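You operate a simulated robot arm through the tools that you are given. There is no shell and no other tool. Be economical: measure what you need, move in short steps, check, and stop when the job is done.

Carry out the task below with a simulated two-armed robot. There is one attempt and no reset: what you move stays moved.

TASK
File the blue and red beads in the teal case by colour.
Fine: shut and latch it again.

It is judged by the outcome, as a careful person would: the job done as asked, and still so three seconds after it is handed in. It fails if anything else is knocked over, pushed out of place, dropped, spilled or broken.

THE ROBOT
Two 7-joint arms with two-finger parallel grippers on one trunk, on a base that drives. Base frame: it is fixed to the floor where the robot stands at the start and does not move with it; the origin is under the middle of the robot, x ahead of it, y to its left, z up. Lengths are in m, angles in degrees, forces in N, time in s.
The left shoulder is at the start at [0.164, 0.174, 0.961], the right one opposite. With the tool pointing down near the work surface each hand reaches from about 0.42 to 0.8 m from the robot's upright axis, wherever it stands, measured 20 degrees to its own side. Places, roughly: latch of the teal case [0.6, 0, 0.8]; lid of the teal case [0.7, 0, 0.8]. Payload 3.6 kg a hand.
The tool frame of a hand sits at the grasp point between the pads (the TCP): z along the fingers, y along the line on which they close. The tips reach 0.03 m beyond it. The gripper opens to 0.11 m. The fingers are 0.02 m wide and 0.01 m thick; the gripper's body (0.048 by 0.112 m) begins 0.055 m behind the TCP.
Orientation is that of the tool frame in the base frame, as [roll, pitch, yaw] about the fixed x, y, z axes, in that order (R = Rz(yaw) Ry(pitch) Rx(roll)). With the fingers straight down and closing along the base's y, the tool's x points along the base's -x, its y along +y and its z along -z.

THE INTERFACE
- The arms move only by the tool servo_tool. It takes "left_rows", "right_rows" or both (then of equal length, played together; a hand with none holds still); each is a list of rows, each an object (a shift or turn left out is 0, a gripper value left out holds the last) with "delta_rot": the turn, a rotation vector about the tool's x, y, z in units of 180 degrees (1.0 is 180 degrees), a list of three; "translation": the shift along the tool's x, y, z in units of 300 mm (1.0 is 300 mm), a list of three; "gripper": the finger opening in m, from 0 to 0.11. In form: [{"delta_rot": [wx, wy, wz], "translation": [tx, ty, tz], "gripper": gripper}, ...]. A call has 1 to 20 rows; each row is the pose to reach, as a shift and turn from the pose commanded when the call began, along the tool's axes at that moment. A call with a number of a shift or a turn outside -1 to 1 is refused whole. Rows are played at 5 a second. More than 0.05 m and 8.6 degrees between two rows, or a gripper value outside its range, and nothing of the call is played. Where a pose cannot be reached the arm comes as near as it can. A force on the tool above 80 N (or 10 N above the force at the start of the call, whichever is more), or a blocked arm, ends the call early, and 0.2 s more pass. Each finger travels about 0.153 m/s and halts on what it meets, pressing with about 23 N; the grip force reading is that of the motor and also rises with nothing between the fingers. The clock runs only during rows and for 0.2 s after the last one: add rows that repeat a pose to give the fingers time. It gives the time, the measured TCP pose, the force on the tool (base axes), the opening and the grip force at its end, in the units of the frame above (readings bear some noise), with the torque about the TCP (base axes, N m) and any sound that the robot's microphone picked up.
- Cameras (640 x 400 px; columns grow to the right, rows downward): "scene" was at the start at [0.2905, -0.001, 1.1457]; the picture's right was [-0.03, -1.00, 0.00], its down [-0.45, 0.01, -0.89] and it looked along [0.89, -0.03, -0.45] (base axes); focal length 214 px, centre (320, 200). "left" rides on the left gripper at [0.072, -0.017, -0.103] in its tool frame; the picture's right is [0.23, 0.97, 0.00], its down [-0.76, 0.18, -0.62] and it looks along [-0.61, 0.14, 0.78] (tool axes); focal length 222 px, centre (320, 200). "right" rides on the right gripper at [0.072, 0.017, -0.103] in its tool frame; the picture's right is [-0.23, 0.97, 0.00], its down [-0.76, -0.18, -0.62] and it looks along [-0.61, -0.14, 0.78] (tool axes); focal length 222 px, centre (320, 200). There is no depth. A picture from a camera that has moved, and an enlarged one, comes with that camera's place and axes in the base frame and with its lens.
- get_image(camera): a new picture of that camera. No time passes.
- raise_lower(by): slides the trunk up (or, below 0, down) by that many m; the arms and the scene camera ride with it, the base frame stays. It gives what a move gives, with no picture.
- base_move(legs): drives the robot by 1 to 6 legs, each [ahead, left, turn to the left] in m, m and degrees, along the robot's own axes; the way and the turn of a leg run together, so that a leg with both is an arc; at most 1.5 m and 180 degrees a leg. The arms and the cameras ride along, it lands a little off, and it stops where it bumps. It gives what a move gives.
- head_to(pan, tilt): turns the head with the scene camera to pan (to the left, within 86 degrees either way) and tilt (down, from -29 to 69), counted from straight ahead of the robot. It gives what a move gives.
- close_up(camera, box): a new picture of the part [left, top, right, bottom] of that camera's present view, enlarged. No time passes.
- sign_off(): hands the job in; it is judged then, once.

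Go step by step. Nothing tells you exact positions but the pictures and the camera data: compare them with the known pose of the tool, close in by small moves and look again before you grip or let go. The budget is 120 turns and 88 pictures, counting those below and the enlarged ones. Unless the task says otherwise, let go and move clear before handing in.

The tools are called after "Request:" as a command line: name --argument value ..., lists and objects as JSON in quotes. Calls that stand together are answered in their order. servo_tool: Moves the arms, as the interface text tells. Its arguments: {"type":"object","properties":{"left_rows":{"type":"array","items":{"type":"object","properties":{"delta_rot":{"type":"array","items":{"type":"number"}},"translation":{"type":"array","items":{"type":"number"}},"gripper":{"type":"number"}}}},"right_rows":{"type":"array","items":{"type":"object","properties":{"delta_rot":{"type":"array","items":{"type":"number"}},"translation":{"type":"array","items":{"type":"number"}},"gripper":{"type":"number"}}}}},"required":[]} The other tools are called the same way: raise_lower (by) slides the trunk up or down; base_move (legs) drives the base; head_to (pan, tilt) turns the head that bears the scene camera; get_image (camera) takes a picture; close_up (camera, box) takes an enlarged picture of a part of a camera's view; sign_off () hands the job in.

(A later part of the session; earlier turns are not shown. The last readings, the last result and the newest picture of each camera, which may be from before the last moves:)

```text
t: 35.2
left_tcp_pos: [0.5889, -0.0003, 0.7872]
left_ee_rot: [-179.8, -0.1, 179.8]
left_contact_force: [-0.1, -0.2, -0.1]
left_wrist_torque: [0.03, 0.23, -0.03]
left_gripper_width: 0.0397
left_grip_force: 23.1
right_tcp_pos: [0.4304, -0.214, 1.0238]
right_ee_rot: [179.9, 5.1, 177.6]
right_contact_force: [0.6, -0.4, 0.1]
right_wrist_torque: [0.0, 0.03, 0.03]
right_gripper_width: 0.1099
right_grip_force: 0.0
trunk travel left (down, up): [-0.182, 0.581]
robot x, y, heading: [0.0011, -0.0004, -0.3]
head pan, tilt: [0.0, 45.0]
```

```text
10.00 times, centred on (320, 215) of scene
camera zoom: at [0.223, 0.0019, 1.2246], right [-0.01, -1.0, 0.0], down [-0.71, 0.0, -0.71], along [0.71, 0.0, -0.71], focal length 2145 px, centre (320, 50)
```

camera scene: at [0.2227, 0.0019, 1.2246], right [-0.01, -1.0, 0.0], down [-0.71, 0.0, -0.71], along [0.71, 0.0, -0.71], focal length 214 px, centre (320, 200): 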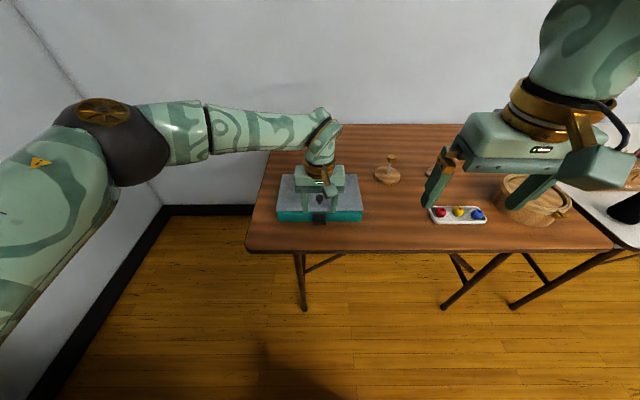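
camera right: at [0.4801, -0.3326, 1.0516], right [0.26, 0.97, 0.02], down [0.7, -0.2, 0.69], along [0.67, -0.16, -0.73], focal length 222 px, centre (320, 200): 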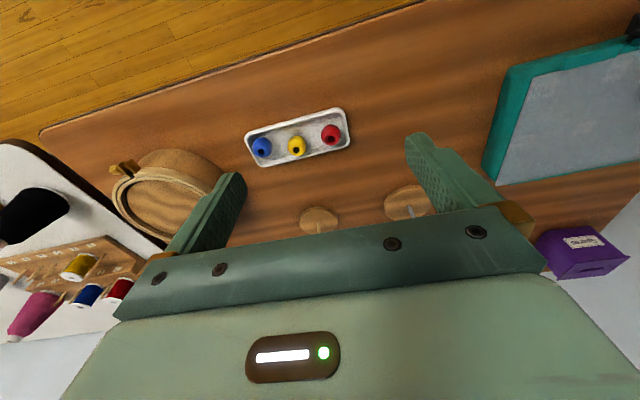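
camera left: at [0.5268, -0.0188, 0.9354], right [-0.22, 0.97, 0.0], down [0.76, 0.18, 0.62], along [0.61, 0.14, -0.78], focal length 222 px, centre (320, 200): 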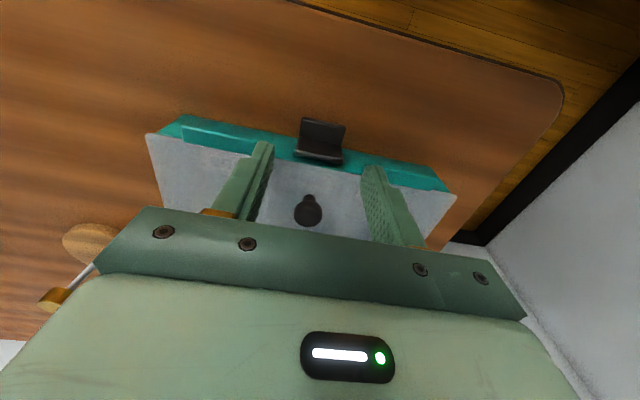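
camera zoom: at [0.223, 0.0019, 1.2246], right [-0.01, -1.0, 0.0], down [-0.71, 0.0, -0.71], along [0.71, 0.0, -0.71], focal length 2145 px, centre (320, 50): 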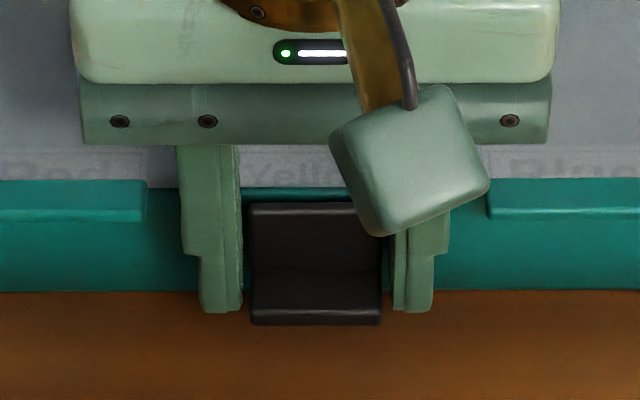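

Pulling straight out dragged the light case about 9 mm instead of opening the latch. I'll push it back the same way, then look at it.

Request:
servo_tool --left_rows '[{"translation": [-0.01, 0, 0]}, {"translation": [-0.02, 0, 0]}, {"translation": [-0.03, 0, 0]}, {"translation": [-0.03, 0, 0]}]'

Request:
close_up --camera "scene" --box '[264, 160, 376, 230]'

```text
t: 36.2
left_tcp_pos: [0.5978, -0.0002, 0.788]
left_ee_rot: [-179.9, 0.0, 179.8]
left_contact_force: [-1.1, 0.3, 1.4]
left_wrist_torque: [-0.01, 0.12, 0.09]
left_gripper_width: 0.0395
left_grip_force: 22.5
right_tcp_pos: [0.4312, -0.2145, 1.0235]
right_ee_rot: [179.9, 5.0, 177.7]
right_contact_force: [-0.5, 0.2, 0.6]
right_wrist_torque: [-0.05, 0.01, 0.01]
right_gripper_width: 0.1101
right_grip_force: 0.1
trunk travel left (down, up): [-0.182, 0.581]
robot x, y, heading: [-0.0006, 0.0044, -0.3]
head pan, tilt: [0.0, 45.0]
```

```text
5.71 times, centred on (320, 195) of scene
camera zoom: at [0.2225, 0.0019, 1.2246], right [-0.01, -1.0, 0.0], down [-0.71, 0.0, -0.71], along [0.71, 0.0, -0.71], focal length 1226 px, centre (320, 229)
```

zoom: 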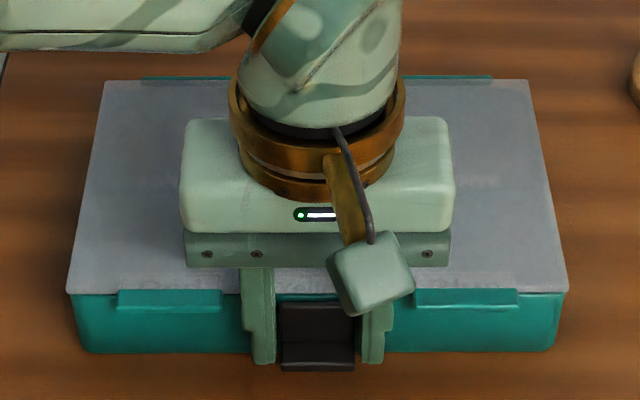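

The case is back in place. I'll now try turning the latch lip outward and up about its top edge in small angles, watching torque.

Request:
servo_tool --left_rows '[{"delta_rot": [0, 0.015, 0]}, {"delta_rot": [0, 0.03, 0]}, {"delta_rot": [0, 0.045, 0]}]'

Request:
close_up --camera "scene" --box '[264, 160, 376, 230]'

```text
t: 37.0
left_tcp_pos: [0.5987, -0.0006, 0.7877]
left_ee_rot: [-179.8, -8.0, 179.8]
left_contact_force: [5.1, 0.8, 6.9]
left_wrist_torque: [0.06, -0.76, -0.04]
left_gripper_width: 0.0398
left_grip_force: 23.3
right_tcp_pos: [0.4304, -0.2137, 1.023]
right_ee_rot: [179.8, 5.0, 177.6]
right_contact_force: [0.5, -0.3, -0.6]
right_wrist_torque: [0.01, 0.0, 0.01]
right_gripper_width: 0.1099
right_grip_force: 0.1
trunk travel left (down, up): [-0.182, 0.581]
robot x, y, heading: [0.0014, 0.0038, -0.2]
head pan, tilt: [0.0, 45.0]
```

```text
5.71 times, centred on (320, 195) of scene
camera zoom: at [0.2226, 0.0019, 1.2247], right [-0.01, -1.0, 0.0], down [-0.71, 0.0, -0.71], along [0.71, 0.0, -0.71], focal length 1226 px, centre (320, 229)
```

zoom: 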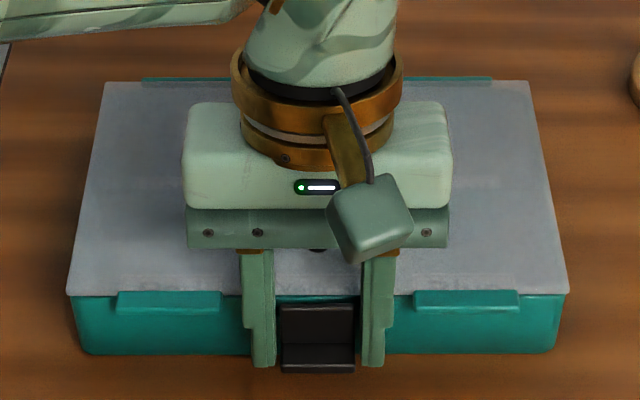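

That direction resists with about 0.8 Nm and the latch doesn't turn. I'll release and instead press down on the lip with closed fingertips, where the table supports the case.

Request:
servo_tool --left_rows '[{"delta_rot": [0, -0.022, 0], "gripper": 0.047}, {"delta_rot": [0, -0.045, 0]}, {"delta_rot": [0, -0.045, 0], "translation": [0, 0, -0.1]}, {"delta_rot": [0, -0.045, 0], "translation": [0, 0, -0.15], "gripper": 0}, {"delta_rot": [0, -0.045, 0], "translation": [0.015, 0, -0.15]}, {"delta_rot": [0, -0.045, 0], "translation": [0.015, 0, -0.15]}]'

Request:
close_up --camera "left" --box '[200, 80, 440, 230]'

```text
t: 38.4
left_tcp_pos: [0.6004, 0.0002, 0.8317]
left_ee_rot: [-179.8, -0.1, 179.8]
left_contact_force: [-0.1, 0.7, -3.7]
left_wrist_torque: [-0.02, 0.32, 0.02]
left_gripper_width: 0.0353
left_grip_force: 22.7
right_tcp_pos: [0.4307, -0.2138, 1.0233]
right_ee_rot: [179.9, 4.9, 177.6]
right_contact_force: [0.1, -0.2, -0.6]
right_wrist_torque: [0.0, 0.01, -0.01]
right_gripper_width: 0.11
right_grip_force: 0.1
trunk travel left (down, up): [-0.182, 0.581]
robot x, y, heading: [0.0043, 0.0041, -0.6]
head pan, tilt: [0.0, 45.0]
```

```text
2.67 times, centred on (320, 155) of left
camera zoom: at [0.5275, -0.0184, 0.936], right [-0.22, 0.97, 0.0], down [0.76, 0.18, 0.62], along [0.61, 0.14, -0.78], focal length 592 px, centre (320, 320)
```

zoom: 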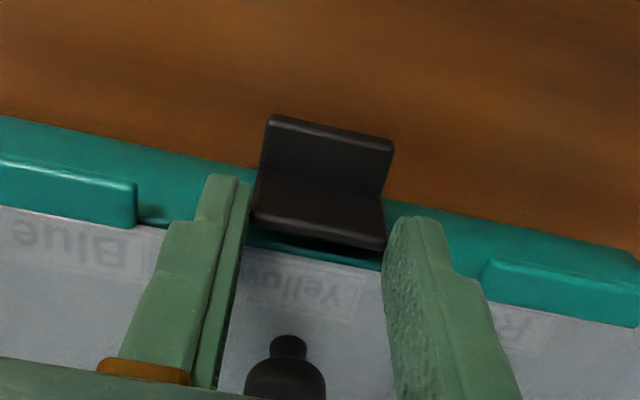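

The fingers closed on the panel's top edge, so it stands a bit higher than I estimated. I'll open, rise and close above it.

Request:
servo_tool --left_rows '[{"gripper": 0.048}, {"gripper": 0.048}, {"translation": [0, 0, -0.1]}, {"translation": [0, 0, -0.1], "gripper": 0}, {"translation": [0.035, 0, -0.1]}, {"translation": [0.035, 0, -0.1]}]'

Request:
close_up --camera "left" --box '[200, 80, 440, 230]'

Request:
close_up --camera "scene" --box '[264, 160, 376, 230]'

```text
t: 39.8
left_tcp_pos: [0.5901, 0.0003, 0.8625]
left_ee_rot: [-179.9, -0.1, 179.8]
left_contact_force: [0.1, 0.1, 0.5]
left_wrist_torque: [0.02, 0.02, 0.0]
left_gripper_width: 0.0
left_grip_force: 23.0
right_tcp_pos: [0.4314, -0.2147, 1.0237]
right_ee_rot: [179.8, 4.9, 177.6]
right_contact_force: [-0.2, -0.6, -0.7]
right_wrist_torque: [-0.02, 0.0, 0.01]
right_gripper_width: 0.1098
right_grip_force: 0.1
trunk travel left (down, up): [-0.182, 0.581]
robot x, y, heading: [0.0016, 0.0, -0.1]
head pan, tilt: [0.0, 45.0]
```

```text
2.67 times, centred on (320, 155) of left
camera zoom: at [0.5174, -0.0182, 0.9664], right [-0.22, 0.97, 0.0], down [0.76, 0.18, 0.62], along [0.61, 0.14, -0.78], focal length 592 px, centre (320, 320)
```

zoom: 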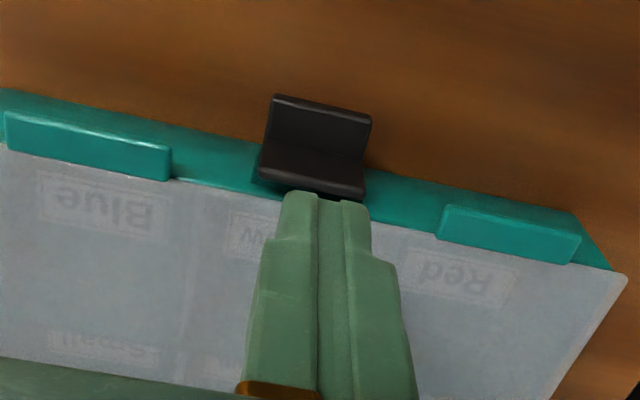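

```text
5.71 times, centred on (320, 195) of scene
camera zoom: at [0.223, 0.0019, 1.2245], right [-0.01, -1.0, 0.0], down [-0.71, 0.0, -0.71], along [0.71, 0.0, -0.71], focal length 1226 px, centre (320, 229)
```

zoom: 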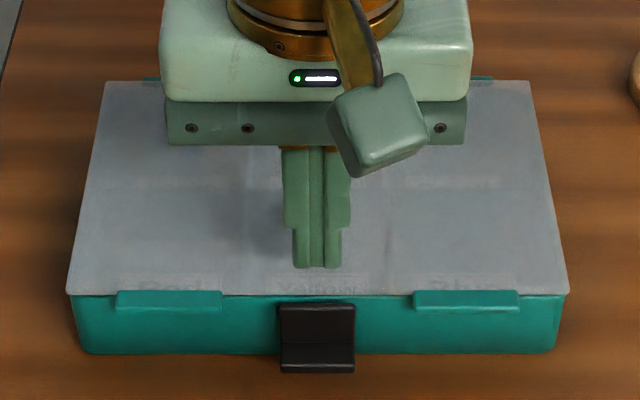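

The case hasn't moved. I'll press on the lip at x 0.59 from above, in small steps.

Request:
servo_tool --left_rows '[{"translation": [0, 0, 0.1]}, {"translation": [0, 0, 0.17]}, {"translation": [0, 0, 0.19]}, {"translation": [0, 0, 0.2]}, {"translation": [0, 0, 0.21]}]'

```text
t: 41.0
left_tcp_pos: [0.5905, -0.0014, 0.8186]
left_ee_rot: [-179.2, 1.2, -179.9]
left_contact_force: [-16.9, 12.9, 97.7]
left_wrist_torque: [0.55, -0.42, -0.31]
left_gripper_width: 0.0
left_grip_force: 22.8
right_tcp_pos: [0.4245, -0.2119, 1.0293]
right_ee_rot: [-180.0, 5.3, 177.7]
right_contact_force: [0.8, -0.6, 0.0]
right_wrist_torque: [0.0, 0.04, 0.0]
right_gripper_width: 0.1098
right_grip_force: 0.2
trunk travel left (down, up): [-0.182, 0.581]
robot x, y, heading: [-0.0018, 0.0023, -0.4]
head pan, tilt: [0.0, 45.0]
stopped in row 5 (left hand): the force on the tool passed its limit at 83 N (the readings are from after the stop); the commanded pose is now the measured one
```

That pressed on the panel's top edge rather than the lip. I'll back off right away and look.

Request:
servo_tool --left_rows '[{"translation": [0, 0, -0.05]}, {"translation": [0, 0, -0.15]}, {"translation": [0, 0, -0.15]}]'

Request:
close_up --camera "scene" --box '[264, 160, 376, 230]'

Request:
close_up --camera "left" --box '[260, 90, 380, 165]'

```text
t: 41.8
left_tcp_pos: [0.5914, -0.0012, 0.8505]
left_ee_rot: [-179.7, 0.1, 179.8]
left_contact_force: [0.0, 0.2, -0.4]
left_wrist_torque: [0.02, 0.01, 0.0]
left_gripper_width: 0.0002
left_grip_force: 23.3
right_tcp_pos: [0.4314, -0.2138, 1.0229]
right_ee_rot: [179.8, 4.9, 177.7]
right_contact_force: [0.1, 0.3, 0.2]
right_wrist_torque: [0.02, 0.0, 0.03]
right_gripper_width: 0.1097
right_grip_force: 0.0
trunk travel left (down, up): [-0.182, 0.581]
robot x, y, heading: [0.0024, 0.0015, -0.5]
head pan, tilt: [0.0, 45.0]
```

```text
5.71 times, centred on (320, 195) of scene
camera zoom: at [0.2236, 0.0022, 1.224], right [0.0, -1.0, 0.0], down [-0.71, 0.0, -0.71], along [0.71, 0.0, -0.71], focal length 1226 px, centre (320, 229)
```

zoom: 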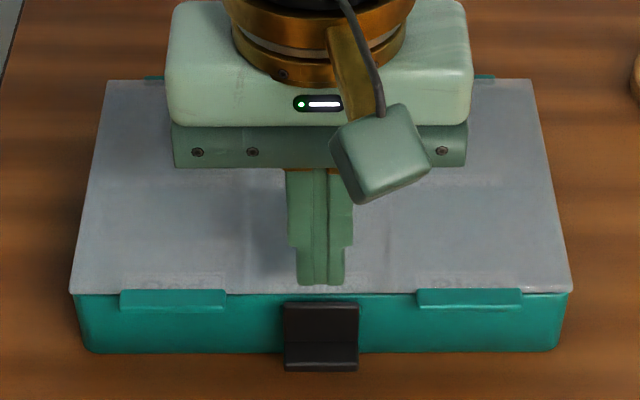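

```text
5.33 times, centred on (320, 128) of left
camera zoom: at [0.5179, -0.0188, 0.954], right [-0.23, 0.97, 0.0], down [0.76, 0.18, 0.62], along [0.61, 0.14, -0.78], focal length 1185 px, centre (320, 587)
```

zoom: 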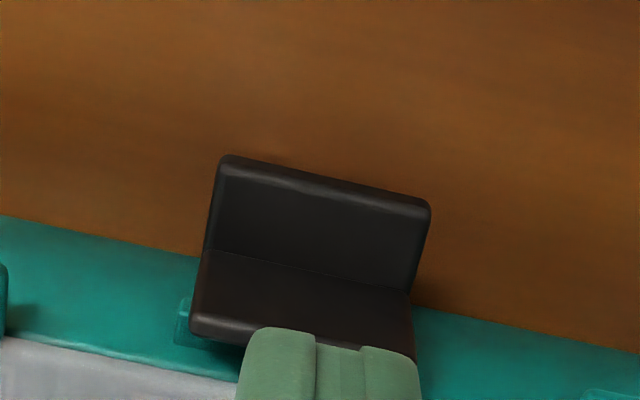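

The finger's front face clipped the panel top, so the lip needs x ≤ 0.586. I'll step back and press again gently.

Request:
servo_tool --left_rows '[{"translation": [0.018, 0, 0.05]}, {"translation": [0.018, 0, 0.13]}, {"translation": [0.018, 0, 0.15]}, {"translation": [0.018, 0, 0.158]}]'

```text
t: 42.8
left_tcp_pos: [0.5849, -0.0004, 0.8027]
left_ee_rot: [-179.7, 0.2, 179.9]
left_contact_force: [0.1, -0.1, 0.6]
left_wrist_torque: [0.03, 0.02, -0.02]
left_gripper_width: 0.0002
left_grip_force: 22.8
right_tcp_pos: [0.431, -0.2139, 1.0238]
right_ee_rot: [179.9, 4.9, 177.7]
right_contact_force: [0.1, -0.6, 0.4]
right_wrist_torque: [-0.02, 0.02, -0.02]
right_gripper_width: 0.1098
right_grip_force: 0.1
trunk travel left (down, up): [-0.182, 0.581]
robot x, y, heading: [0.0019, -0.0002, -0.3]
head pan, tilt: [0.0, 45.0]
```

Request:
servo_tool --left_rows '[{"translation": [0, 0, 0.007]}, {"translation": [0, 0, 0.014]}, {"translation": [0, 0, 0.02]}]'

```text
t: 43.6
left_tcp_pos: [0.5846, -0.0017, 0.7979]
left_ee_rot: [-179.7, 0.2, 179.9]
left_contact_force: [0.1, 0.0, -0.1]
left_wrist_torque: [0.03, -0.02, 0.02]
left_gripper_width: 0.0
left_grip_force: 23.3
right_tcp_pos: [0.4309, -0.2138, 1.0233]
right_ee_rot: [179.9, 5.0, 177.8]
right_contact_force: [0.6, 1.0, 1.2]
right_wrist_torque: [-0.01, 0.01, 0.01]
right_gripper_width: 0.1101
right_grip_force: 0.1
trunk travel left (down, up): [-0.182, 0.581]
robot x, y, heading: [0.0049, 0.0025, -0.1]
head pan, tilt: [0.0, 45.0]
```

Request:
servo_tool --left_rows '[{"translation": [0, 0, 0.007]}, {"translation": [0, 0, 0.014]}, {"translation": [0, 0, 0.02]}]'

Request:
close_up --camera "scene" --box '[264, 160, 376, 230]'

```text
t: 44.4
left_tcp_pos: [0.5852, 0.0005, 0.7943]
left_ee_rot: [-179.6, 0.4, 180.0]
left_contact_force: [-1.2, 4.7, 16.8]
left_wrist_torque: [0.1, -0.07, -0.02]
left_gripper_width: 0.0
left_grip_force: 22.7
right_tcp_pos: [0.4298, -0.2146, 1.0241]
right_ee_rot: [179.9, 5.1, 177.7]
right_contact_force: [0.7, 0.2, 0.1]
right_wrist_torque: [-0.02, -0.01, 0.02]
right_gripper_width: 0.1101
right_grip_force: 0.0
trunk travel left (down, up): [-0.182, 0.581]
robot x, y, heading: [0.0005, 0.0004, -0.2]
head pan, tilt: [0.0, 45.0]
```

```text
5.71 times, centred on (320, 195) of scene
camera zoom: at [0.2208, 0.0028, 1.2252], right [0.0, -1.0, 0.0], down [-0.71, 0.0, -0.71], along [0.71, 0.0, -0.71], focal length 1226 px, centre (320, 229)
```

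zoom: 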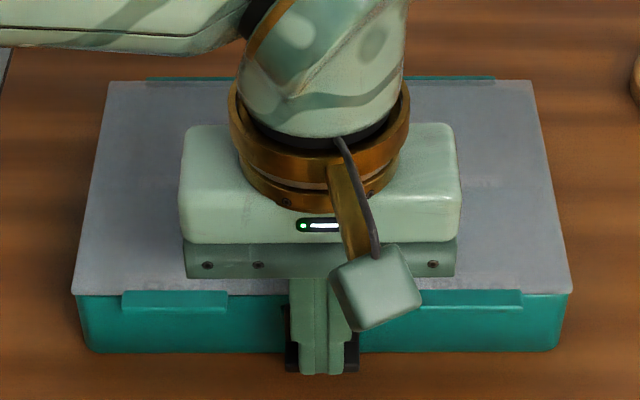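

The fingertips are on the lip at about 17 N. I'll press a little harder.

Request:
servo_tool --left_rows '[{"translation": [0, 0, 0.007]}, {"translation": [0, 0, 0.014]}, {"translation": [0, 0, 0.02]}, {"translation": [0, 0, 0.02]}]'

```text
t: 45.4
left_tcp_pos: [0.5828, -0.0012, 0.7906]
left_ee_rot: [-179.6, 0.6, -180.0]
left_contact_force: [-11.7, 7.5, 41.0]
left_wrist_torque: [0.14, -0.31, 0.21]
left_gripper_width: 0.0001
left_grip_force: 23.3
right_tcp_pos: [0.4265, -0.2131, 1.0262]
right_ee_rot: [179.9, 5.2, 177.7]
right_contact_force: [-0.1, -0.6, -0.5]
right_wrist_torque: [-0.01, 0.0, -0.01]
right_gripper_width: 0.1102
right_grip_force: 0.0
trunk travel left (down, up): [-0.182, 0.581]
robot x, y, heading: [0.0077, 0.0009, -0.0]
head pan, tilt: [0.0, 45.0]
```

The lip seems to give a little. I'll press a few more millimetres.

Request:
servo_tool --left_rows '[{"translation": [0, 0, 0.007]}, {"translation": [0, 0, 0.014]}, {"translation": [0, 0, 0.02]}, {"translation": [0, 0, 0.02]}]'

Request:
close_up --camera "scene" --box '[288, 195, 352, 235]'

```text
t: 46.4
left_tcp_pos: [0.5818, -0.0017, 0.7888]
left_ee_rot: [-179.6, 1.0, -180.0]
left_contact_force: [-16.5, 9.7, 64.5]
left_wrist_torque: [0.3, -0.72, 0.18]
left_gripper_width: 0.0001
left_grip_force: 23.7
right_tcp_pos: [0.4243, -0.2129, 1.0278]
right_ee_rot: [179.9, 5.4, 177.7]
right_contact_force: [0.1, 0.5, -0.7]
right_wrist_torque: [-0.01, 0.02, 0.01]
right_gripper_width: 0.1099
right_grip_force: 0.0
trunk travel left (down, up): [-0.182, 0.581]
robot x, y, heading: [0.0005, -0.0001, -0.1]
head pan, tilt: [0.0, 45.0]
```

```text
10.00 times, centred on (320, 215) of scene
camera zoom: at [0.2146, 0.0034, 1.2264], right [0.0, -1.0, 0.0], down [-0.7, 0.0, -0.71], along [0.71, 0.0, -0.7], focal length 2145 px, centre (320, 50)
```

zoom: 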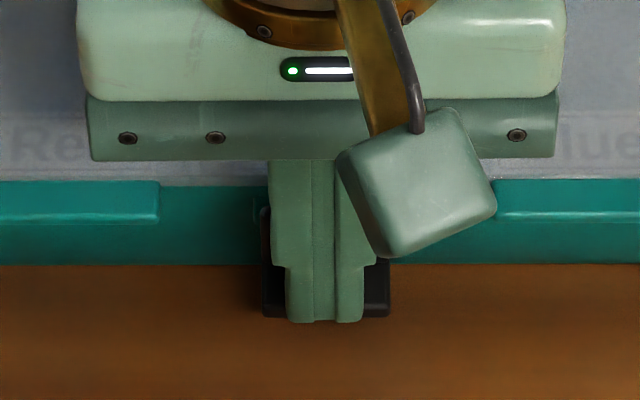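

Compared with the case edge, the lip has moved several millimetres. I'll lift off and look at the state.

Request:
servo_tool --left_rows '[{"translation": [0, 0, -0.05]}, {"translation": [0, 0, -0.2]}, {"translation": [0.15, 0, -0.3]}, {"translation": [0.15, 0, -0.3]}]'

Request:
close_up --camera "scene" --box '[264, 160, 376, 230]'

Request:
close_up --camera "left" --box '[220, 110, 420, 235]'

```text
refused: row 3 steps farther than a row can; nothing moved
```

```text
5.71 times, centred on (320, 195) of scene
camera zoom: at [0.2146, 0.0034, 1.2264], right [0.0, -1.0, 0.0], down [-0.7, 0.0, -0.71], along [0.71, 0.0, -0.7], focal length 1226 px, centre (320, 229)
```

zoom: 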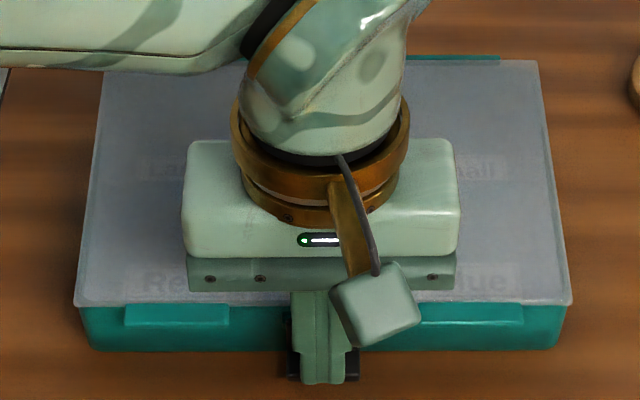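

```text
3.20 times, centred on (320, 172) of left
camera zoom: at [0.5082, -0.0184, 0.8912], right [-0.23, 0.97, -0.01], down [0.75, 0.18, 0.63], along [0.62, 0.13, -0.77], focal length 711 px, centre (320, 288)
```

zoom: 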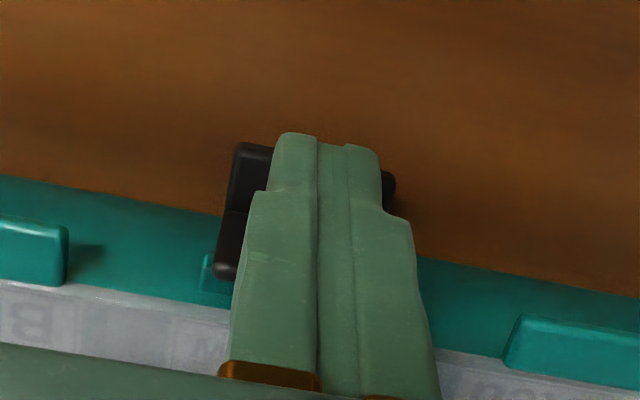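

Pressing only tips the whole light case forward (its back edge has risen), so the latch doesn't open downward. I'll lift off slowly.

Request:
servo_tool --left_rows '[{"translation": [0, 0, -0.015]}, {"translation": [0, 0, -0.03]}, {"translation": [0, 0, -0.045]}, {"translation": [0, 0, -0.06]}, {"translation": [0, 0, -0.15]}, {"translation": [0.1, 0, -0.25]}, {"translation": [0.2, 0, -0.3]}, {"translation": [0.2, 0, -0.3]}]'

Request:
close_up --camera "scene" --box '[264, 160, 376, 230]'

Request:
close_up --camera "left" --box '[220, 110, 420, 235]'

```text
t: 48.2
left_tcp_pos: [0.5239, -0.0013, 0.8695]
left_ee_rot: [-179.7, 0.2, 180.0]
left_contact_force: [-0.5, -0.5, -0.3]
left_wrist_torque: [0.0, -0.02, -0.02]
left_gripper_width: 0.0
left_grip_force: 23.3
right_tcp_pos: [0.4307, -0.2137, 1.0244]
right_ee_rot: [179.8, 5.0, 177.7]
right_contact_force: [-0.8, -0.3, -0.8]
right_wrist_torque: [0.0, 0.04, 0.0]
right_gripper_width: 0.1099
right_grip_force: 0.1
trunk travel left (down, up): [-0.182, 0.581]
robot x, y, heading: [0.0023, -0.0001, -0.1]
head pan, tilt: [0.0, 45.0]
```

```text
5.71 times, centred on (320, 195) of scene
camera zoom: at [0.2227, 0.0023, 1.2245], right [0.0, -1.0, 0.0], down [-0.71, 0.0, -0.71], along [0.71, 0.0, -0.71], focal length 1226 px, centre (320, 229)
```

zoom: 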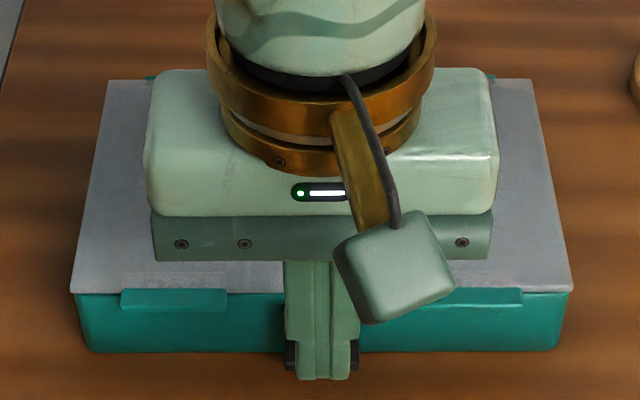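

```text
3.20 times, centred on (320, 172) of left
camera zoom: at [0.4509, -0.0191, 0.973], right [-0.23, 0.97, -0.01], down [0.76, 0.18, 0.63], along [0.61, 0.14, -0.78], focal length 711 px, centre (320, 288)
```

zoom: 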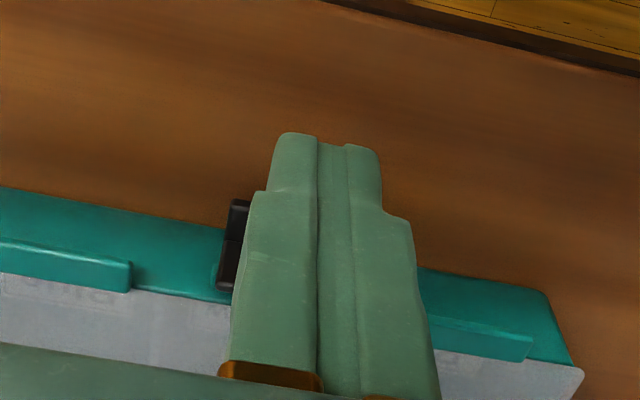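

The case is flat again and in place. I need a low side view of the latch mechanism, so I'll pull the hands back and up, drive right and lower the trunk.

Request:
servo_tool --left_rows '[{"translation": [0.1, 0, -0.1]}, {"translation": [0.2, 0, -0.2]}, {"translation": [0.28, 0, -0.3]}, {"translation": [0.28, 0, -0.42]}, {"translation": [0.28, 0, -0.5]}, {"translation": [0.28, 0, -0.5]}]'

Request:
base_move --legs '[[-0.05, -0.5, 0]]'

Request:
raise_lower --by -0.16

Request:
head_to --pan 52 --tilt 25

Request:
get_image --camera "scene"

```text
t: 49.6
left_tcp_pos: [0.4391, 0.002, 1.0209]
left_ee_rot: [-179.7, 0.2, 179.9]
left_contact_force: [0.4, -0.1, -0.5]
left_wrist_torque: [-0.02, -0.03, -0.02]
left_gripper_width: 0.0
left_grip_force: 22.7
right_tcp_pos: [0.4308, -0.2143, 1.0228]
right_ee_rot: [179.8, 5.1, 177.7]
right_contact_force: [0.4, -0.3, 0.5]
right_wrist_torque: [0.01, -0.02, 0.01]
right_gripper_width: 0.11
right_grip_force: 0.2
trunk travel left (down, up): [-0.182, 0.581]
robot x, y, heading: [0.0035, -0.0012, -0.1]
head pan, tilt: [0.0, 45.0]
```

```text
t: 52.6
left_tcp_pos: [0.3902, -0.5014, 1.0206]
left_ee_rot: [-179.8, 0.2, -179.5]
left_contact_force: [-0.7, -0.6, 0.4]
left_wrist_torque: [0.0, 0.0, 0.0]
left_gripper_width: 0.0
left_grip_force: 23.3
right_tcp_pos: [0.3838, -0.7188, 1.0237]
right_ee_rot: [179.9, 5.0, 178.2]
right_contact_force: [0.6, -0.2, 0.0]
right_wrist_torque: [0.03, 0.0, 0.02]
right_gripper_width: 0.1099
right_grip_force: 0.1
trunk travel left (down, up): [-0.182, 0.581]
robot x, y, heading: [-0.0457, -0.5084, 0.0]
head pan, tilt: [0.0, 45.0]
```

```text
t: 54.4
left_tcp_pos: [0.389, -0.5021, 0.8599]
left_ee_rot: [-179.7, 0.3, -179.5]
left_contact_force: [-0.8, 0.6, 0.0]
left_wrist_torque: [0.01, -0.02, 0.03]
left_gripper_width: 0.0
left_grip_force: 23.5
right_tcp_pos: [0.3821, -0.7184, 0.8651]
right_ee_rot: [-180.0, 5.1, 178.2]
right_contact_force: [0.2, -0.6, 0.1]
right_wrist_torque: [0.0, -0.01, -0.01]
right_gripper_width: 0.1097
right_grip_force: 0.0
trunk travel left (down, up): [-0.022, 0.741]
robot x, y, heading: [-0.0489, -0.5058, 0.3]
head pan, tilt: [0.0, 45.0]
```

```text
t: 55.6
left_tcp_pos: [0.3902, -0.5016, 0.8601]
left_ee_rot: [-179.6, 0.2, -179.5]
left_contact_force: [0.7, -0.6, 0.1]
left_wrist_torque: [0.0, -0.01, -0.01]
left_gripper_width: 0.0
left_grip_force: 22.8
right_tcp_pos: [0.3829, -0.7185, 0.8642]
right_ee_rot: [179.9, 5.0, 178.1]
right_contact_force: [-0.9, 0.1, -0.2]
right_wrist_torque: [0.0, 0.03, 0.02]
right_gripper_width: 0.11
right_grip_force: 0.0
trunk travel left (down, up): [-0.022, 0.741]
robot x, y, heading: [-0.0496, -0.5063, 0.5]
head pan, tilt: [52.0, 25.0]
```

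```text
45 pictures are left
camera scene: at [0.2462, -0.4307, 1.0835], right [0.79, -0.61, 0.0], down [-0.26, -0.33, -0.91], along [0.55, 0.72, -0.42], focal length 214 px, centre (320, 200)
```

scene: 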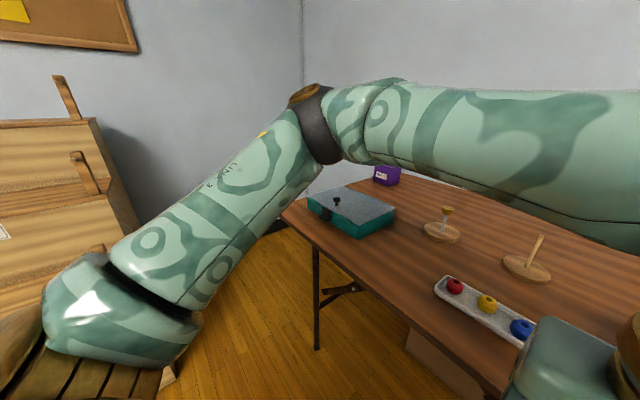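

Request:
close_up --camera "scene" --box '[314, 202, 342, 222]'

```text
16.00 times, centred on (328, 212) of scene
camera zoom: at [0.2462, -0.4307, 1.0835], right [0.79, -0.61, 0.0], down [-0.26, -0.33, -0.91], along [0.55, 0.72, -0.42], focal length 3432 px, centre (192, 8)
```

zoom: 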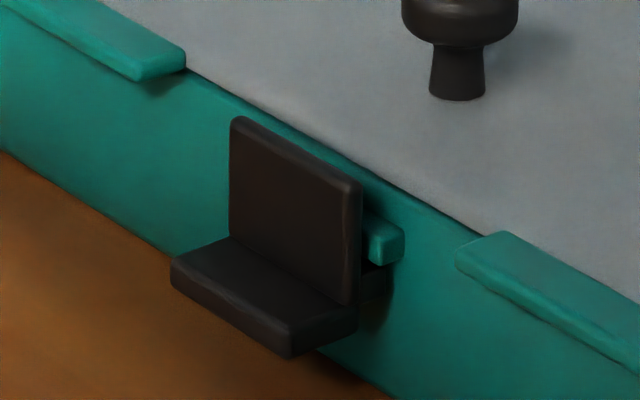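

It's a flap with a hook tucked under a teal ledge, so the lip must swing out and up while the light case is held still. I'll return and use the right hand to hold the lid down while the left works the latch.

Request:
raise_lower --by 0.16

Request:
base_move --legs '[[0.05, 0.505, 0]]'

Request:
servo_tool --right_rows '[{"translation": [-0.1, 0, 0], "delta_rot": [0, 0.014, 0], "gripper": 0}, {"translation": [-0.2, 0.02, 0.0], "delta_rot": [0, 0.028, 0]}, {"translation": [-0.3, 0.04, 0.05], "delta_rot": [0, 0.028, 0]}, {"translation": [-0.4, 0.06, 0.1], "delta_rot": [0, 0.028, 0]}, {"translation": [-0.5, 0.08, 0.15], "delta_rot": [0, 0.028, 0]}, {"translation": [-0.5, 0.08, 0.15], "delta_rot": [0, 0.028, 0]}]'

Request:
head_to --pan 0 --tilt 45

```text
t: 57.4
left_tcp_pos: [0.391, -0.5029, 1.0203]
left_ee_rot: [-179.8, 0.3, -179.5]
left_contact_force: [0.1, -1.4, 0.1]
left_wrist_torque: [0.0, 0.06, 0.02]
left_gripper_width: 0.0001
left_grip_force: 23.0
right_tcp_pos: [0.3846, -0.7174, 1.0233]
right_ee_rot: [179.8, 4.9, 178.2]
right_contact_force: [0.9, 0.4, 0.3]
right_wrist_torque: [-0.02, 0.02, 0.01]
right_gripper_width: 0.11
right_grip_force: 0.1
trunk travel left (down, up): [-0.182, 0.581]
robot x, y, heading: [-0.0463, -0.5076, 0.4]
head pan, tilt: [52.0, 25.0]
```

```text
t: 60.4
left_tcp_pos: [0.4351, 0.0144, 1.0198]
left_ee_rot: [-179.6, 0.2, -179.3]
left_contact_force: [0.1, 1.2, 0.2]
left_wrist_torque: [-0.01, -0.03, -0.02]
left_gripper_width: 0.0002
left_grip_force: 22.8
right_tcp_pos: [0.4291, -0.2008, 1.0233]
right_ee_rot: [179.9, 5.0, 178.5]
right_contact_force: [-0.7, 0.4, 0.6]
right_wrist_torque: [-0.02, 0.0, 0.01]
right_gripper_width: 0.1104
right_grip_force: 0.1
trunk travel left (down, up): [-0.182, 0.581]
robot x, y, heading: [-0.0045, 0.0047, 0.8]
head pan, tilt: [52.0, 25.0]
```

```text
t: 61.8
left_tcp_pos: [0.4351, 0.013, 1.0207]
left_ee_rot: [-179.8, 0.2, -179.2]
left_contact_force: [0.1, -0.1, 0.4]
left_wrist_torque: [0.02, 0.01, 0.0]
left_gripper_width: 0.0
left_grip_force: 22.6
right_tcp_pos: [0.585, -0.181, 0.9928]
right_ee_rot: [179.9, 0.1, 178.6]
right_contact_force: [0.7, -0.2, 0.8]
right_wrist_torque: [0.03, -0.02, -0.03]
right_gripper_width: 0.0002
right_grip_force: 23.2
trunk travel left (down, up): [-0.182, 0.581]
robot x, y, heading: [-0.0025, 0.0063, 0.7]
head pan, tilt: [52.0, 25.0]
```

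```text
t: 63.0
left_tcp_pos: [0.435, 0.0133, 1.0205]
left_ee_rot: [-179.7, 0.2, -179.2]
left_contact_force: [-0.2, 0.1, 0.4]
left_wrist_torque: [0.0, -0.03, 0.02]
left_gripper_width: 0.0
left_grip_force: 23.4
right_tcp_pos: [0.5858, -0.1817, 0.9923]
right_ee_rot: [179.8, -0.1, 178.4]
right_contact_force: [-0.6, -0.4, 0.4]
right_wrist_torque: [-0.01, -0.05, -0.04]
right_gripper_width: 0.0
right_grip_force: 23.5
trunk travel left (down, up): [-0.182, 0.581]
robot x, y, heading: [-0.0039, 0.0075, 0.4]
head pan, tilt: [0.0, 45.0]
```

Both arms respond well. Next the left hand goes above the latch with the fingers at 0.047, and the right hand goes above the lid's right side.

Request:
servo_tool --left_rows '[{"translation": [-0.1, -0.01, 0.05], "gripper": 0.047}, {"translation": [-0.2, -0.02, 0.12]}, {"translation": [-0.3, -0.03, 0.2]}, {"translation": [-0.4, -0.04, 0.3]}, {"translation": [-0.48, -0.05, 0.4], "delta_rot": [0, 0, 0.004]}, {"translation": [-0.53, -0.052, 0.5], "delta_rot": [0, 0, 0.004]}, {"translation": [-0.53, -0.052, 0.567], "delta_rot": [0, 0, 0.004]}, {"translation": [-0.53, -0.052, 0.567], "delta_rot": [0, 0, 0.004]}]' --right_rows '[{"translation": [-0.08, 0.04, 0.05]}, {"translation": [-0.16, 0.08, 0.1]}, {"translation": [-0.24, 0.13, 0.15]}, {"translation": [-0.3, 0.18, 0.22]}, {"translation": [-0.35, 0.22, 0.32]}, {"translation": [-0.35, 0.253, 0.4]}, {"translation": [-0.35, 0.253, 0.477]}, {"translation": [-0.35, 0.253, 0.477]}]'

Request:
get_image --camera "scene"

```text
t: 64.8
left_tcp_pos: [0.5951, -0.0007, 0.8502]
left_ee_rot: [-179.7, 0.2, -179.8]
left_contact_force: [0.1, 0.1, -0.2]
left_wrist_torque: [-0.01, -0.03, 0.0]
left_gripper_width: 0.0469
left_grip_force: 0.1
right_tcp_pos: [0.6815, -0.1075, 0.849]
right_ee_rot: [179.9, 0.1, 178.5]
right_contact_force: [0.0, 0.6, -0.2]
right_wrist_torque: [0.02, -0.01, 0.02]
right_gripper_width: 0.0
right_grip_force: 22.9
right hand out of reach, approached as far as the arm can: row 4, 5, 6, 7, 8
trunk travel left (down, up): [-0.182, 0.581]
robot x, y, heading: [0.0004, 0.0089, 0.6]
head pan, tilt: [0.0, 45.0]
```

```text
43 pictures are left
camera scene: at [0.2178, 0.0112, 1.2247], right [0.01, -1.0, 0.0], down [-0.71, -0.01, -0.71], along [0.71, 0.01, -0.71], focal length 214 px, centre (320, 200)
```

scene: 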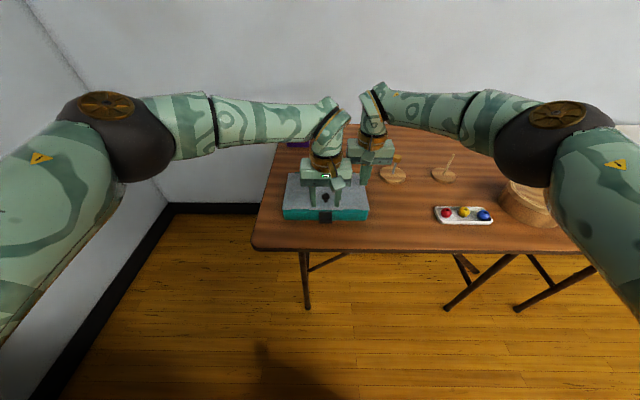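

Both hands are in place. The left will descend and grip the lip, and the right will come down near the lid.

Request:
servo_tool --left_rows '[{"translation": [0.003, 0, 0.07]}, {"translation": [0.003, 0, 0.14]}, {"translation": [0.003, 0, 0.205]}, {"translation": [0.003, 0, 0.205], "gripper": 0.035}, {"translation": [0.003, 0, 0.205], "gripper": 0.028}, {"translation": [0.003, 0, 0.205]}]' --right_rows '[{"translation": [0.02, 0, 0.02]}, {"translation": [0.03, 0, 0.05]}, {"translation": [0.03, 0, 0.07]}, {"translation": [0.03, 0, 0.08]}, {"translation": [0.03, 0, 0.085]}, {"translation": [0.03, 0, 0.09]}]'

Request:
close_up --camera "scene" --box '[270, 150, 398, 230]'

```text
t: 66.2
left_tcp_pos: [0.593, 0.0009, 0.7905]
left_ee_rot: [-179.7, 0.2, -179.9]
left_contact_force: [2.8, -1.2, 0.4]
left_wrist_torque: [0.29, 0.04, -0.09]
left_gripper_width: 0.0359
left_grip_force: 22.9
right_tcp_pos: [0.6721, -0.1082, 0.8213]
right_ee_rot: [179.9, -0.1, 178.5]
right_contact_force: [-1.5, -0.2, 2.5]
right_wrist_torque: [-0.01, 0.04, 0.01]
right_gripper_width: 0.0001
right_grip_force: 22.9
trunk travel left (down, up): [-0.182, 0.581]
robot x, y, heading: [-0.0021, 0.0051, 0.7]
head pan, tilt: [0.0, 45.0]
```

```text
5.00 times, centred on (334, 190) of scene
camera zoom: at [0.218, 0.0109, 1.2246], right [0.01, -1.0, 0.0], down [-0.71, -0.01, -0.71], along [0.71, 0.01, -0.71], focal length 1072 px, centre (250, 250)
```

zoom: 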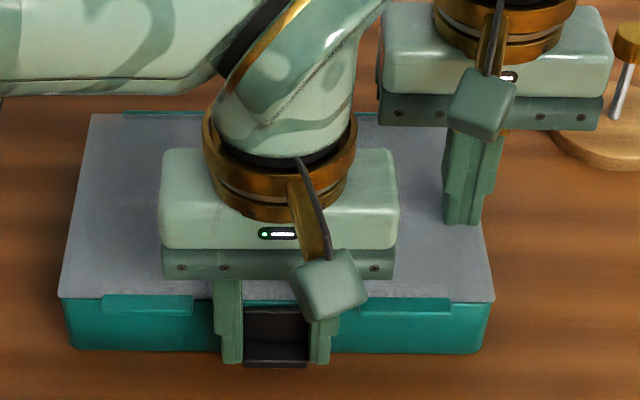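

The right hand is just touching the lid. I'll press it down to about 40 N, then check.

Request:
servo_tool --right_rows '[{"translation": [0, 0, 0.01]}, {"translation": [0, 0, 0.02]}, {"translation": [0, 0, 0.027]}, {"translation": [0, 0, 0.027]}]'

```text
t: 67.2
left_tcp_pos: [0.592, -0.0013, 0.7917]
left_ee_rot: [-179.7, 0.4, -179.9]
left_contact_force: [10.8, -3.6, -15.5]
left_wrist_torque: [0.52, 0.14, -0.05]
left_gripper_width: 0.0358
left_grip_force: 23.0
right_tcp_pos: [0.6709, -0.1074, 0.8213]
right_ee_rot: [179.8, 0.6, 178.5]
right_contact_force: [-7.1, -5.4, 56.4]
right_wrist_torque: [-0.12, 0.39, 0.34]
right_gripper_width: 0.0002
right_grip_force: 23.4
trunk travel left (down, up): [-0.182, 0.581]
robot x, y, heading: [-0.0045, 0.0054, 0.6]
head pan, tilt: [0.0, 45.0]
```

The right hand is holding at 56 N. The left now swings the lip outward and up in small angles.

Request:
servo_tool --left_rows '[{"delta_rot": [0, 0.03, 0], "translation": [0.003, 0, -0.004]}, {"delta_rot": [0, 0.06, 0], "translation": [0.008, 0, -0.008]}, {"delta_rot": [0, 0.09, 0], "translation": [0.012, 0, -0.012]}, {"delta_rot": [0, 0.11, 0], "translation": [0.015, 0, -0.016]}]'

Request:
close_up --camera "scene" --box '[270, 150, 398, 230]'

```text
t: 68.2
left_tcp_pos: [0.5887, -0.0004, 0.7963]
left_ee_rot: [-179.5, -15.5, -179.8]
left_contact_force: [17.4, -2.3, 0.2]
left_wrist_torque: [-0.15, -0.19, 0.18]
left_gripper_width: 0.0356
left_grip_force: 23.3
left hand out of reach, approached as far as the arm can: row 4
right_tcp_pos: [0.6713, -0.1067, 0.8197]
right_ee_rot: [179.9, 0.4, 178.6]
right_contact_force: [-3.6, -2.6, 49.9]
right_wrist_torque: [-0.1, 0.07, 0.51]
right_gripper_width: 0.0
right_grip_force: 23.2
trunk travel left (down, up): [-0.182, 0.581]
robot x, y, heading: [-0.0046, 0.0049, 0.6]
head pan, tilt: [0.0, 45.0]
```

```text
5.00 times, centred on (334, 190) of scene
camera zoom: at [0.2144, 0.0116, 1.2256], right [0.01, -1.0, 0.0], down [-0.71, -0.01, -0.71], along [0.71, 0.01, -0.71], focal length 1072 px, centre (250, 250)
```

zoom: 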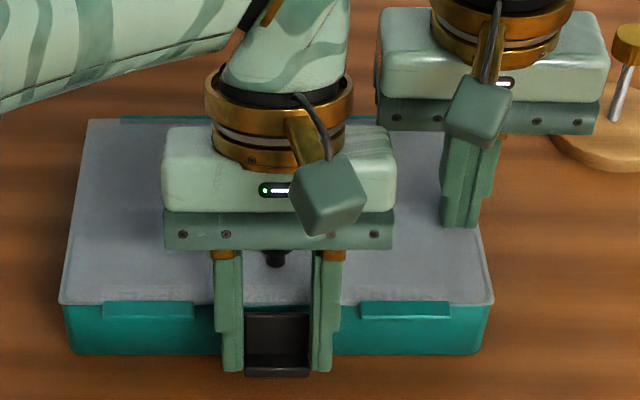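

The lip seems to be starting to move out. I'll keep pulling along that outward-up direction while the right hand holds.

Request:
servo_tool --left_rows '[{"translation": [0.015, 0, 0]}, {"translation": [0.03, 0, 0]}, {"translation": [0.045, 0, -0.005]}]'

Request:
close_up --camera "scene" --box '[270, 150, 398, 230]'

```text
t: 69.0
left_tcp_pos: [0.5743, -0.0002, 0.8017]
left_ee_rot: [-179.6, -15.6, -180.0]
left_contact_force: [18.0, -5.8, -1.4]
left_wrist_torque: [-0.17, -0.1, 0.01]
left_gripper_width: 0.0353
left_grip_force: 23.5
right_tcp_pos: [0.671, -0.1065, 0.8194]
right_ee_rot: [179.8, 0.6, 178.6]
right_contact_force: [-5.6, 0.2, 52.7]
right_wrist_torque: [-0.02, 0.11, 0.55]
right_gripper_width: 0.0
right_grip_force: 23.3
trunk travel left (down, up): [-0.182, 0.581]
robot x, y, heading: [0.0007, 0.007, 0.6]
head pan, tilt: [0.0, 45.0]
```

```text
5.00 times, centred on (334, 190) of scene
camera zoom: at [0.2143, 0.0114, 1.2254], right [0.01, -1.0, 0.0], down [-0.71, -0.01, -0.71], along [0.71, 0.01, -0.71], focal length 1072 px, centre (250, 250)
```

zoom: 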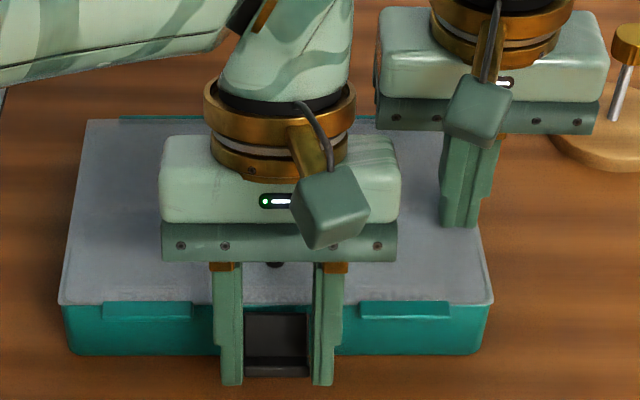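

The right hand holds the case well, but the grip slips at about 18 N and the latch doesn't swing out. The only visible link is the bar at the bottom, so the lip may be a press-down lever. I'll press it again with the case held.

Request:
servo_tool --left_rows '[{"gripper": 0.048}, {"gripper": 0.048, "delta_rot": [0, -0.03, 0]}, {"translation": [0, 0, -0.08], "delta_rot": [0, -0.07, 0]}, {"translation": [0, 0, -0.18], "delta_rot": [0, -0.11, 0], "gripper": 0}, {"translation": [0, 0, -0.18], "delta_rot": [0, -0.11, 0]}, {"translation": [0, 0, -0.18], "delta_rot": [0, -0.11, 0]}]'

```text
t: 70.5
left_tcp_pos: [0.5885, 0.0005, 0.8541]
left_ee_rot: [-179.6, 4.2, -179.7]
left_contact_force: [0.1, 0.1, -0.2]
left_wrist_torque: [-0.02, 0.01, -0.03]
left_gripper_width: 0.0
left_grip_force: 23.4
right_tcp_pos: [0.6711, -0.1062, 0.8199]
right_ee_rot: [180.0, 0.5, 178.5]
right_contact_force: [7.0, 1.0, 45.5]
right_wrist_torque: [0.07, -0.23, -0.1]
right_gripper_width: 0.0001
right_grip_force: 23.1
trunk travel left (down, up): [-0.182, 0.581]
robot x, y, heading: [-0.0021, 0.0064, 1.0]
head pan, tilt: [0.0, 45.0]
```

Request:
servo_tool --left_rows '[{"translation": [0.02, 0, 0.05], "delta_rot": [0, 0.023, 0]}, {"translation": [0.022, 0, 0.12], "delta_rot": [0, 0.023, 0]}, {"translation": [0.024, 0, 0.175], "delta_rot": [0, 0.023, 0]}, {"translation": [0.024, 0, 0.19], "delta_rot": [0, 0.023, 0]}, {"translation": [0.024, 0, 0.19], "delta_rot": [0, 0.023, 0]}]'

```text
t: 71.7
left_tcp_pos: [0.5862, 0.0011, 0.795]
left_ee_rot: [-179.6, 0.1, -179.8]
left_contact_force: [-0.4, 0.6, 0.0]
left_wrist_torque: [0.0, -0.02, 0.01]
left_gripper_width: 0.0
left_grip_force: 23.5
right_tcp_pos: [0.672, -0.1065, 0.8192]
right_ee_rot: [179.8, 0.5, 178.6]
right_contact_force: [6.6, 0.6, 45.8]
right_wrist_torque: [0.06, -0.18, -0.04]
right_gripper_width: 0.0
right_grip_force: 22.9
trunk travel left (down, up): [-0.182, 0.581]
robot x, y, heading: [-0.0029, 0.0101, 0.4]
head pan, tilt: [0.0, 45.0]
```

Both hands are in position, so I'll press the lip down in small steps.

Request:
servo_tool --left_rows '[{"translation": [0, 0, 0.01]}, {"translation": [0, 0, 0.02]}, {"translation": [0, 0, 0.03]}, {"translation": [0, 0, 0.04]}, {"translation": [0, 0, 0.048]}]'

Request:
close_up --camera "scene" --box '[270, 150, 398, 230]'

```text
t: 73.0
left_tcp_pos: [0.5886, -0.0013, 0.7935]
left_ee_rot: [-179.1, 1.3, -179.5]
left_contact_force: [-12.1, 11.1, 77.6]
left_wrist_torque: [0.35, -0.25, -0.18]
left_gripper_width: 0.0
left_grip_force: 23.7
right_tcp_pos: [0.6671, -0.1059, 0.8198]
right_ee_rot: [180.0, 0.5, 178.5]
right_contact_force: [0.0, -6.1, 51.1]
right_wrist_torque: [-0.29, 0.03, 0.04]
right_gripper_width: 0.0
right_grip_force: 23.1
trunk travel left (down, up): [-0.182, 0.581]
robot x, y, heading: [-0.0013, 0.0051, 0.6]
head pan, tilt: [0.0, 45.0]
stopped in row 5 (left hand): the force on the tool passed its limit at 80 N (the readings are from after the stop); the commanded pose is now the measured one
```

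```text
5.00 times, centred on (334, 190) of scene
camera zoom: at [0.2091, 0.0122, 1.2265], right [0.01, -1.0, 0.0], down [-0.7, -0.01, -0.71], along [0.71, 0.01, -0.7], focal length 1072 px, centre (250, 250)
```

zoom: 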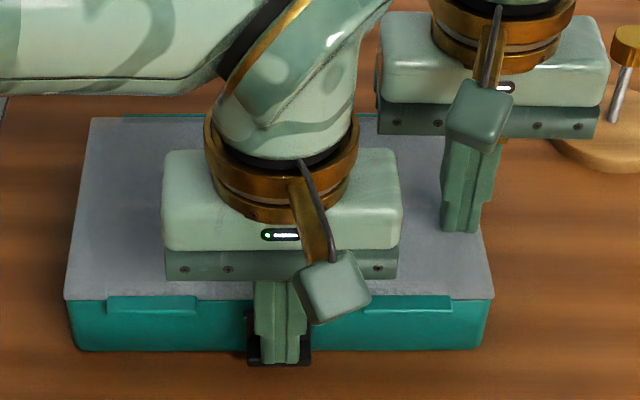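

The lip is rigid with my fingers upright, but the -12 N sideways push suggests the panel is trying to swing outward into my own finger. I'll tilt the hand back so the fingers clear the panel and press on the lip's outer edge.

Request:
servo_tool --left_rows '[{"translation": [0.0, 0, -0.05]}, {"translation": [0.02, 0, -0.15]}, {"translation": [0.05, 0, -0.15], "delta_rot": [0, -0.03, 0]}, {"translation": [0.05, 0, -0.15], "delta_rot": [0, -0.07, 0]}, {"translation": [0.05, 0, -0.15], "delta_rot": [0, -0.105, 0]}, {"translation": [0.05, 0, -0.15], "delta_rot": [0, -0.105, 0]}]'

```text
t: 74.5
left_tcp_pos: [0.5722, -0.0003, 0.8331]
left_ee_rot: [-179.2, 19.7, -179.4]
left_contact_force: [-0.2, 0.9, -0.9]
left_wrist_torque: [-0.03, -0.03, -0.02]
left_gripper_width: 0.0
left_grip_force: 22.9
right_tcp_pos: [0.6678, -0.106, 0.8201]
right_ee_rot: [179.9, 0.4, 178.6]
right_contact_force: [-17.7, -10.6, 104.2]
right_wrist_torque: [-0.4, 1.45, 0.76]
right_gripper_width: 0.0
right_grip_force: 23.3
trunk travel left (down, up): [-0.182, 0.581]
robot x, y, heading: [-0.0012, 0.0117, 0.9]
head pan, tilt: [0.0, 45.0]
```

I'll ease the right hand's press (104 N is too much) and bring the tilted left fingers down toward the lip edge.

Request:
servo_tool --left_rows '[{"translation": [0.009, 0, 0.03]}, {"translation": [0.018, 0, 0.06]}, {"translation": [0.024, 0, 0.085]}, {"translation": [0.024, 0, 0.085]}]' --right_rows '[{"translation": [0, 0, -0.01]}, {"translation": [0, 0, -0.02]}, {"translation": [0, 0, -0.02]}, {"translation": [0, 0, -0.02]}]'

Request:
close_up --camera "scene" --box '[270, 150, 398, 230]'

```text
t: 75.5
left_tcp_pos: [0.5756, -0.0003, 0.8045]
left_ee_rot: [-179.4, 19.5, -179.5]
left_contact_force: [-0.5, -0.6, 0.0]
left_wrist_torque: [0.0, 0.03, 0.0]
left_gripper_width: 0.0
left_grip_force: 23.2
right_tcp_pos: [0.668, -0.1061, 0.8207]
right_ee_rot: [-180.0, -0.2, 178.6]
right_contact_force: [-5.5, -0.6, 30.8]
right_wrist_torque: [-0.05, -0.06, 0.0]
right_gripper_width: 0.0001
right_grip_force: 22.9
trunk travel left (down, up): [-0.182, 0.581]
robot x, y, heading: [-0.0031, 0.0054, 0.7]
head pan, tilt: [0.0, 45.0]
```

```text
5.00 times, centred on (334, 190) of scene
camera zoom: at [0.2141, 0.0117, 1.2253], right [0.01, -1.0, 0.0], down [-0.71, -0.01, -0.71], along [0.71, 0.01, -0.71], focal length 1072 px, centre (250, 250)
```

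zoom: 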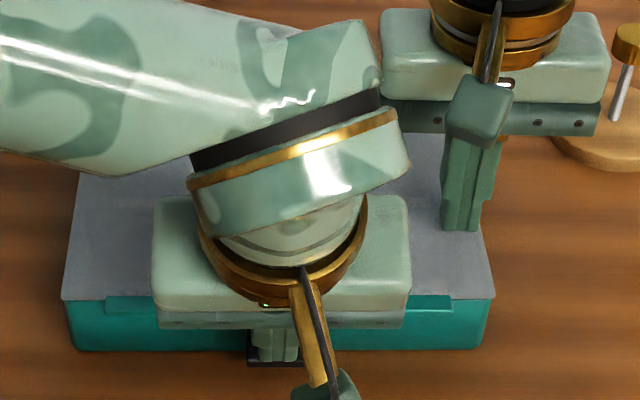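

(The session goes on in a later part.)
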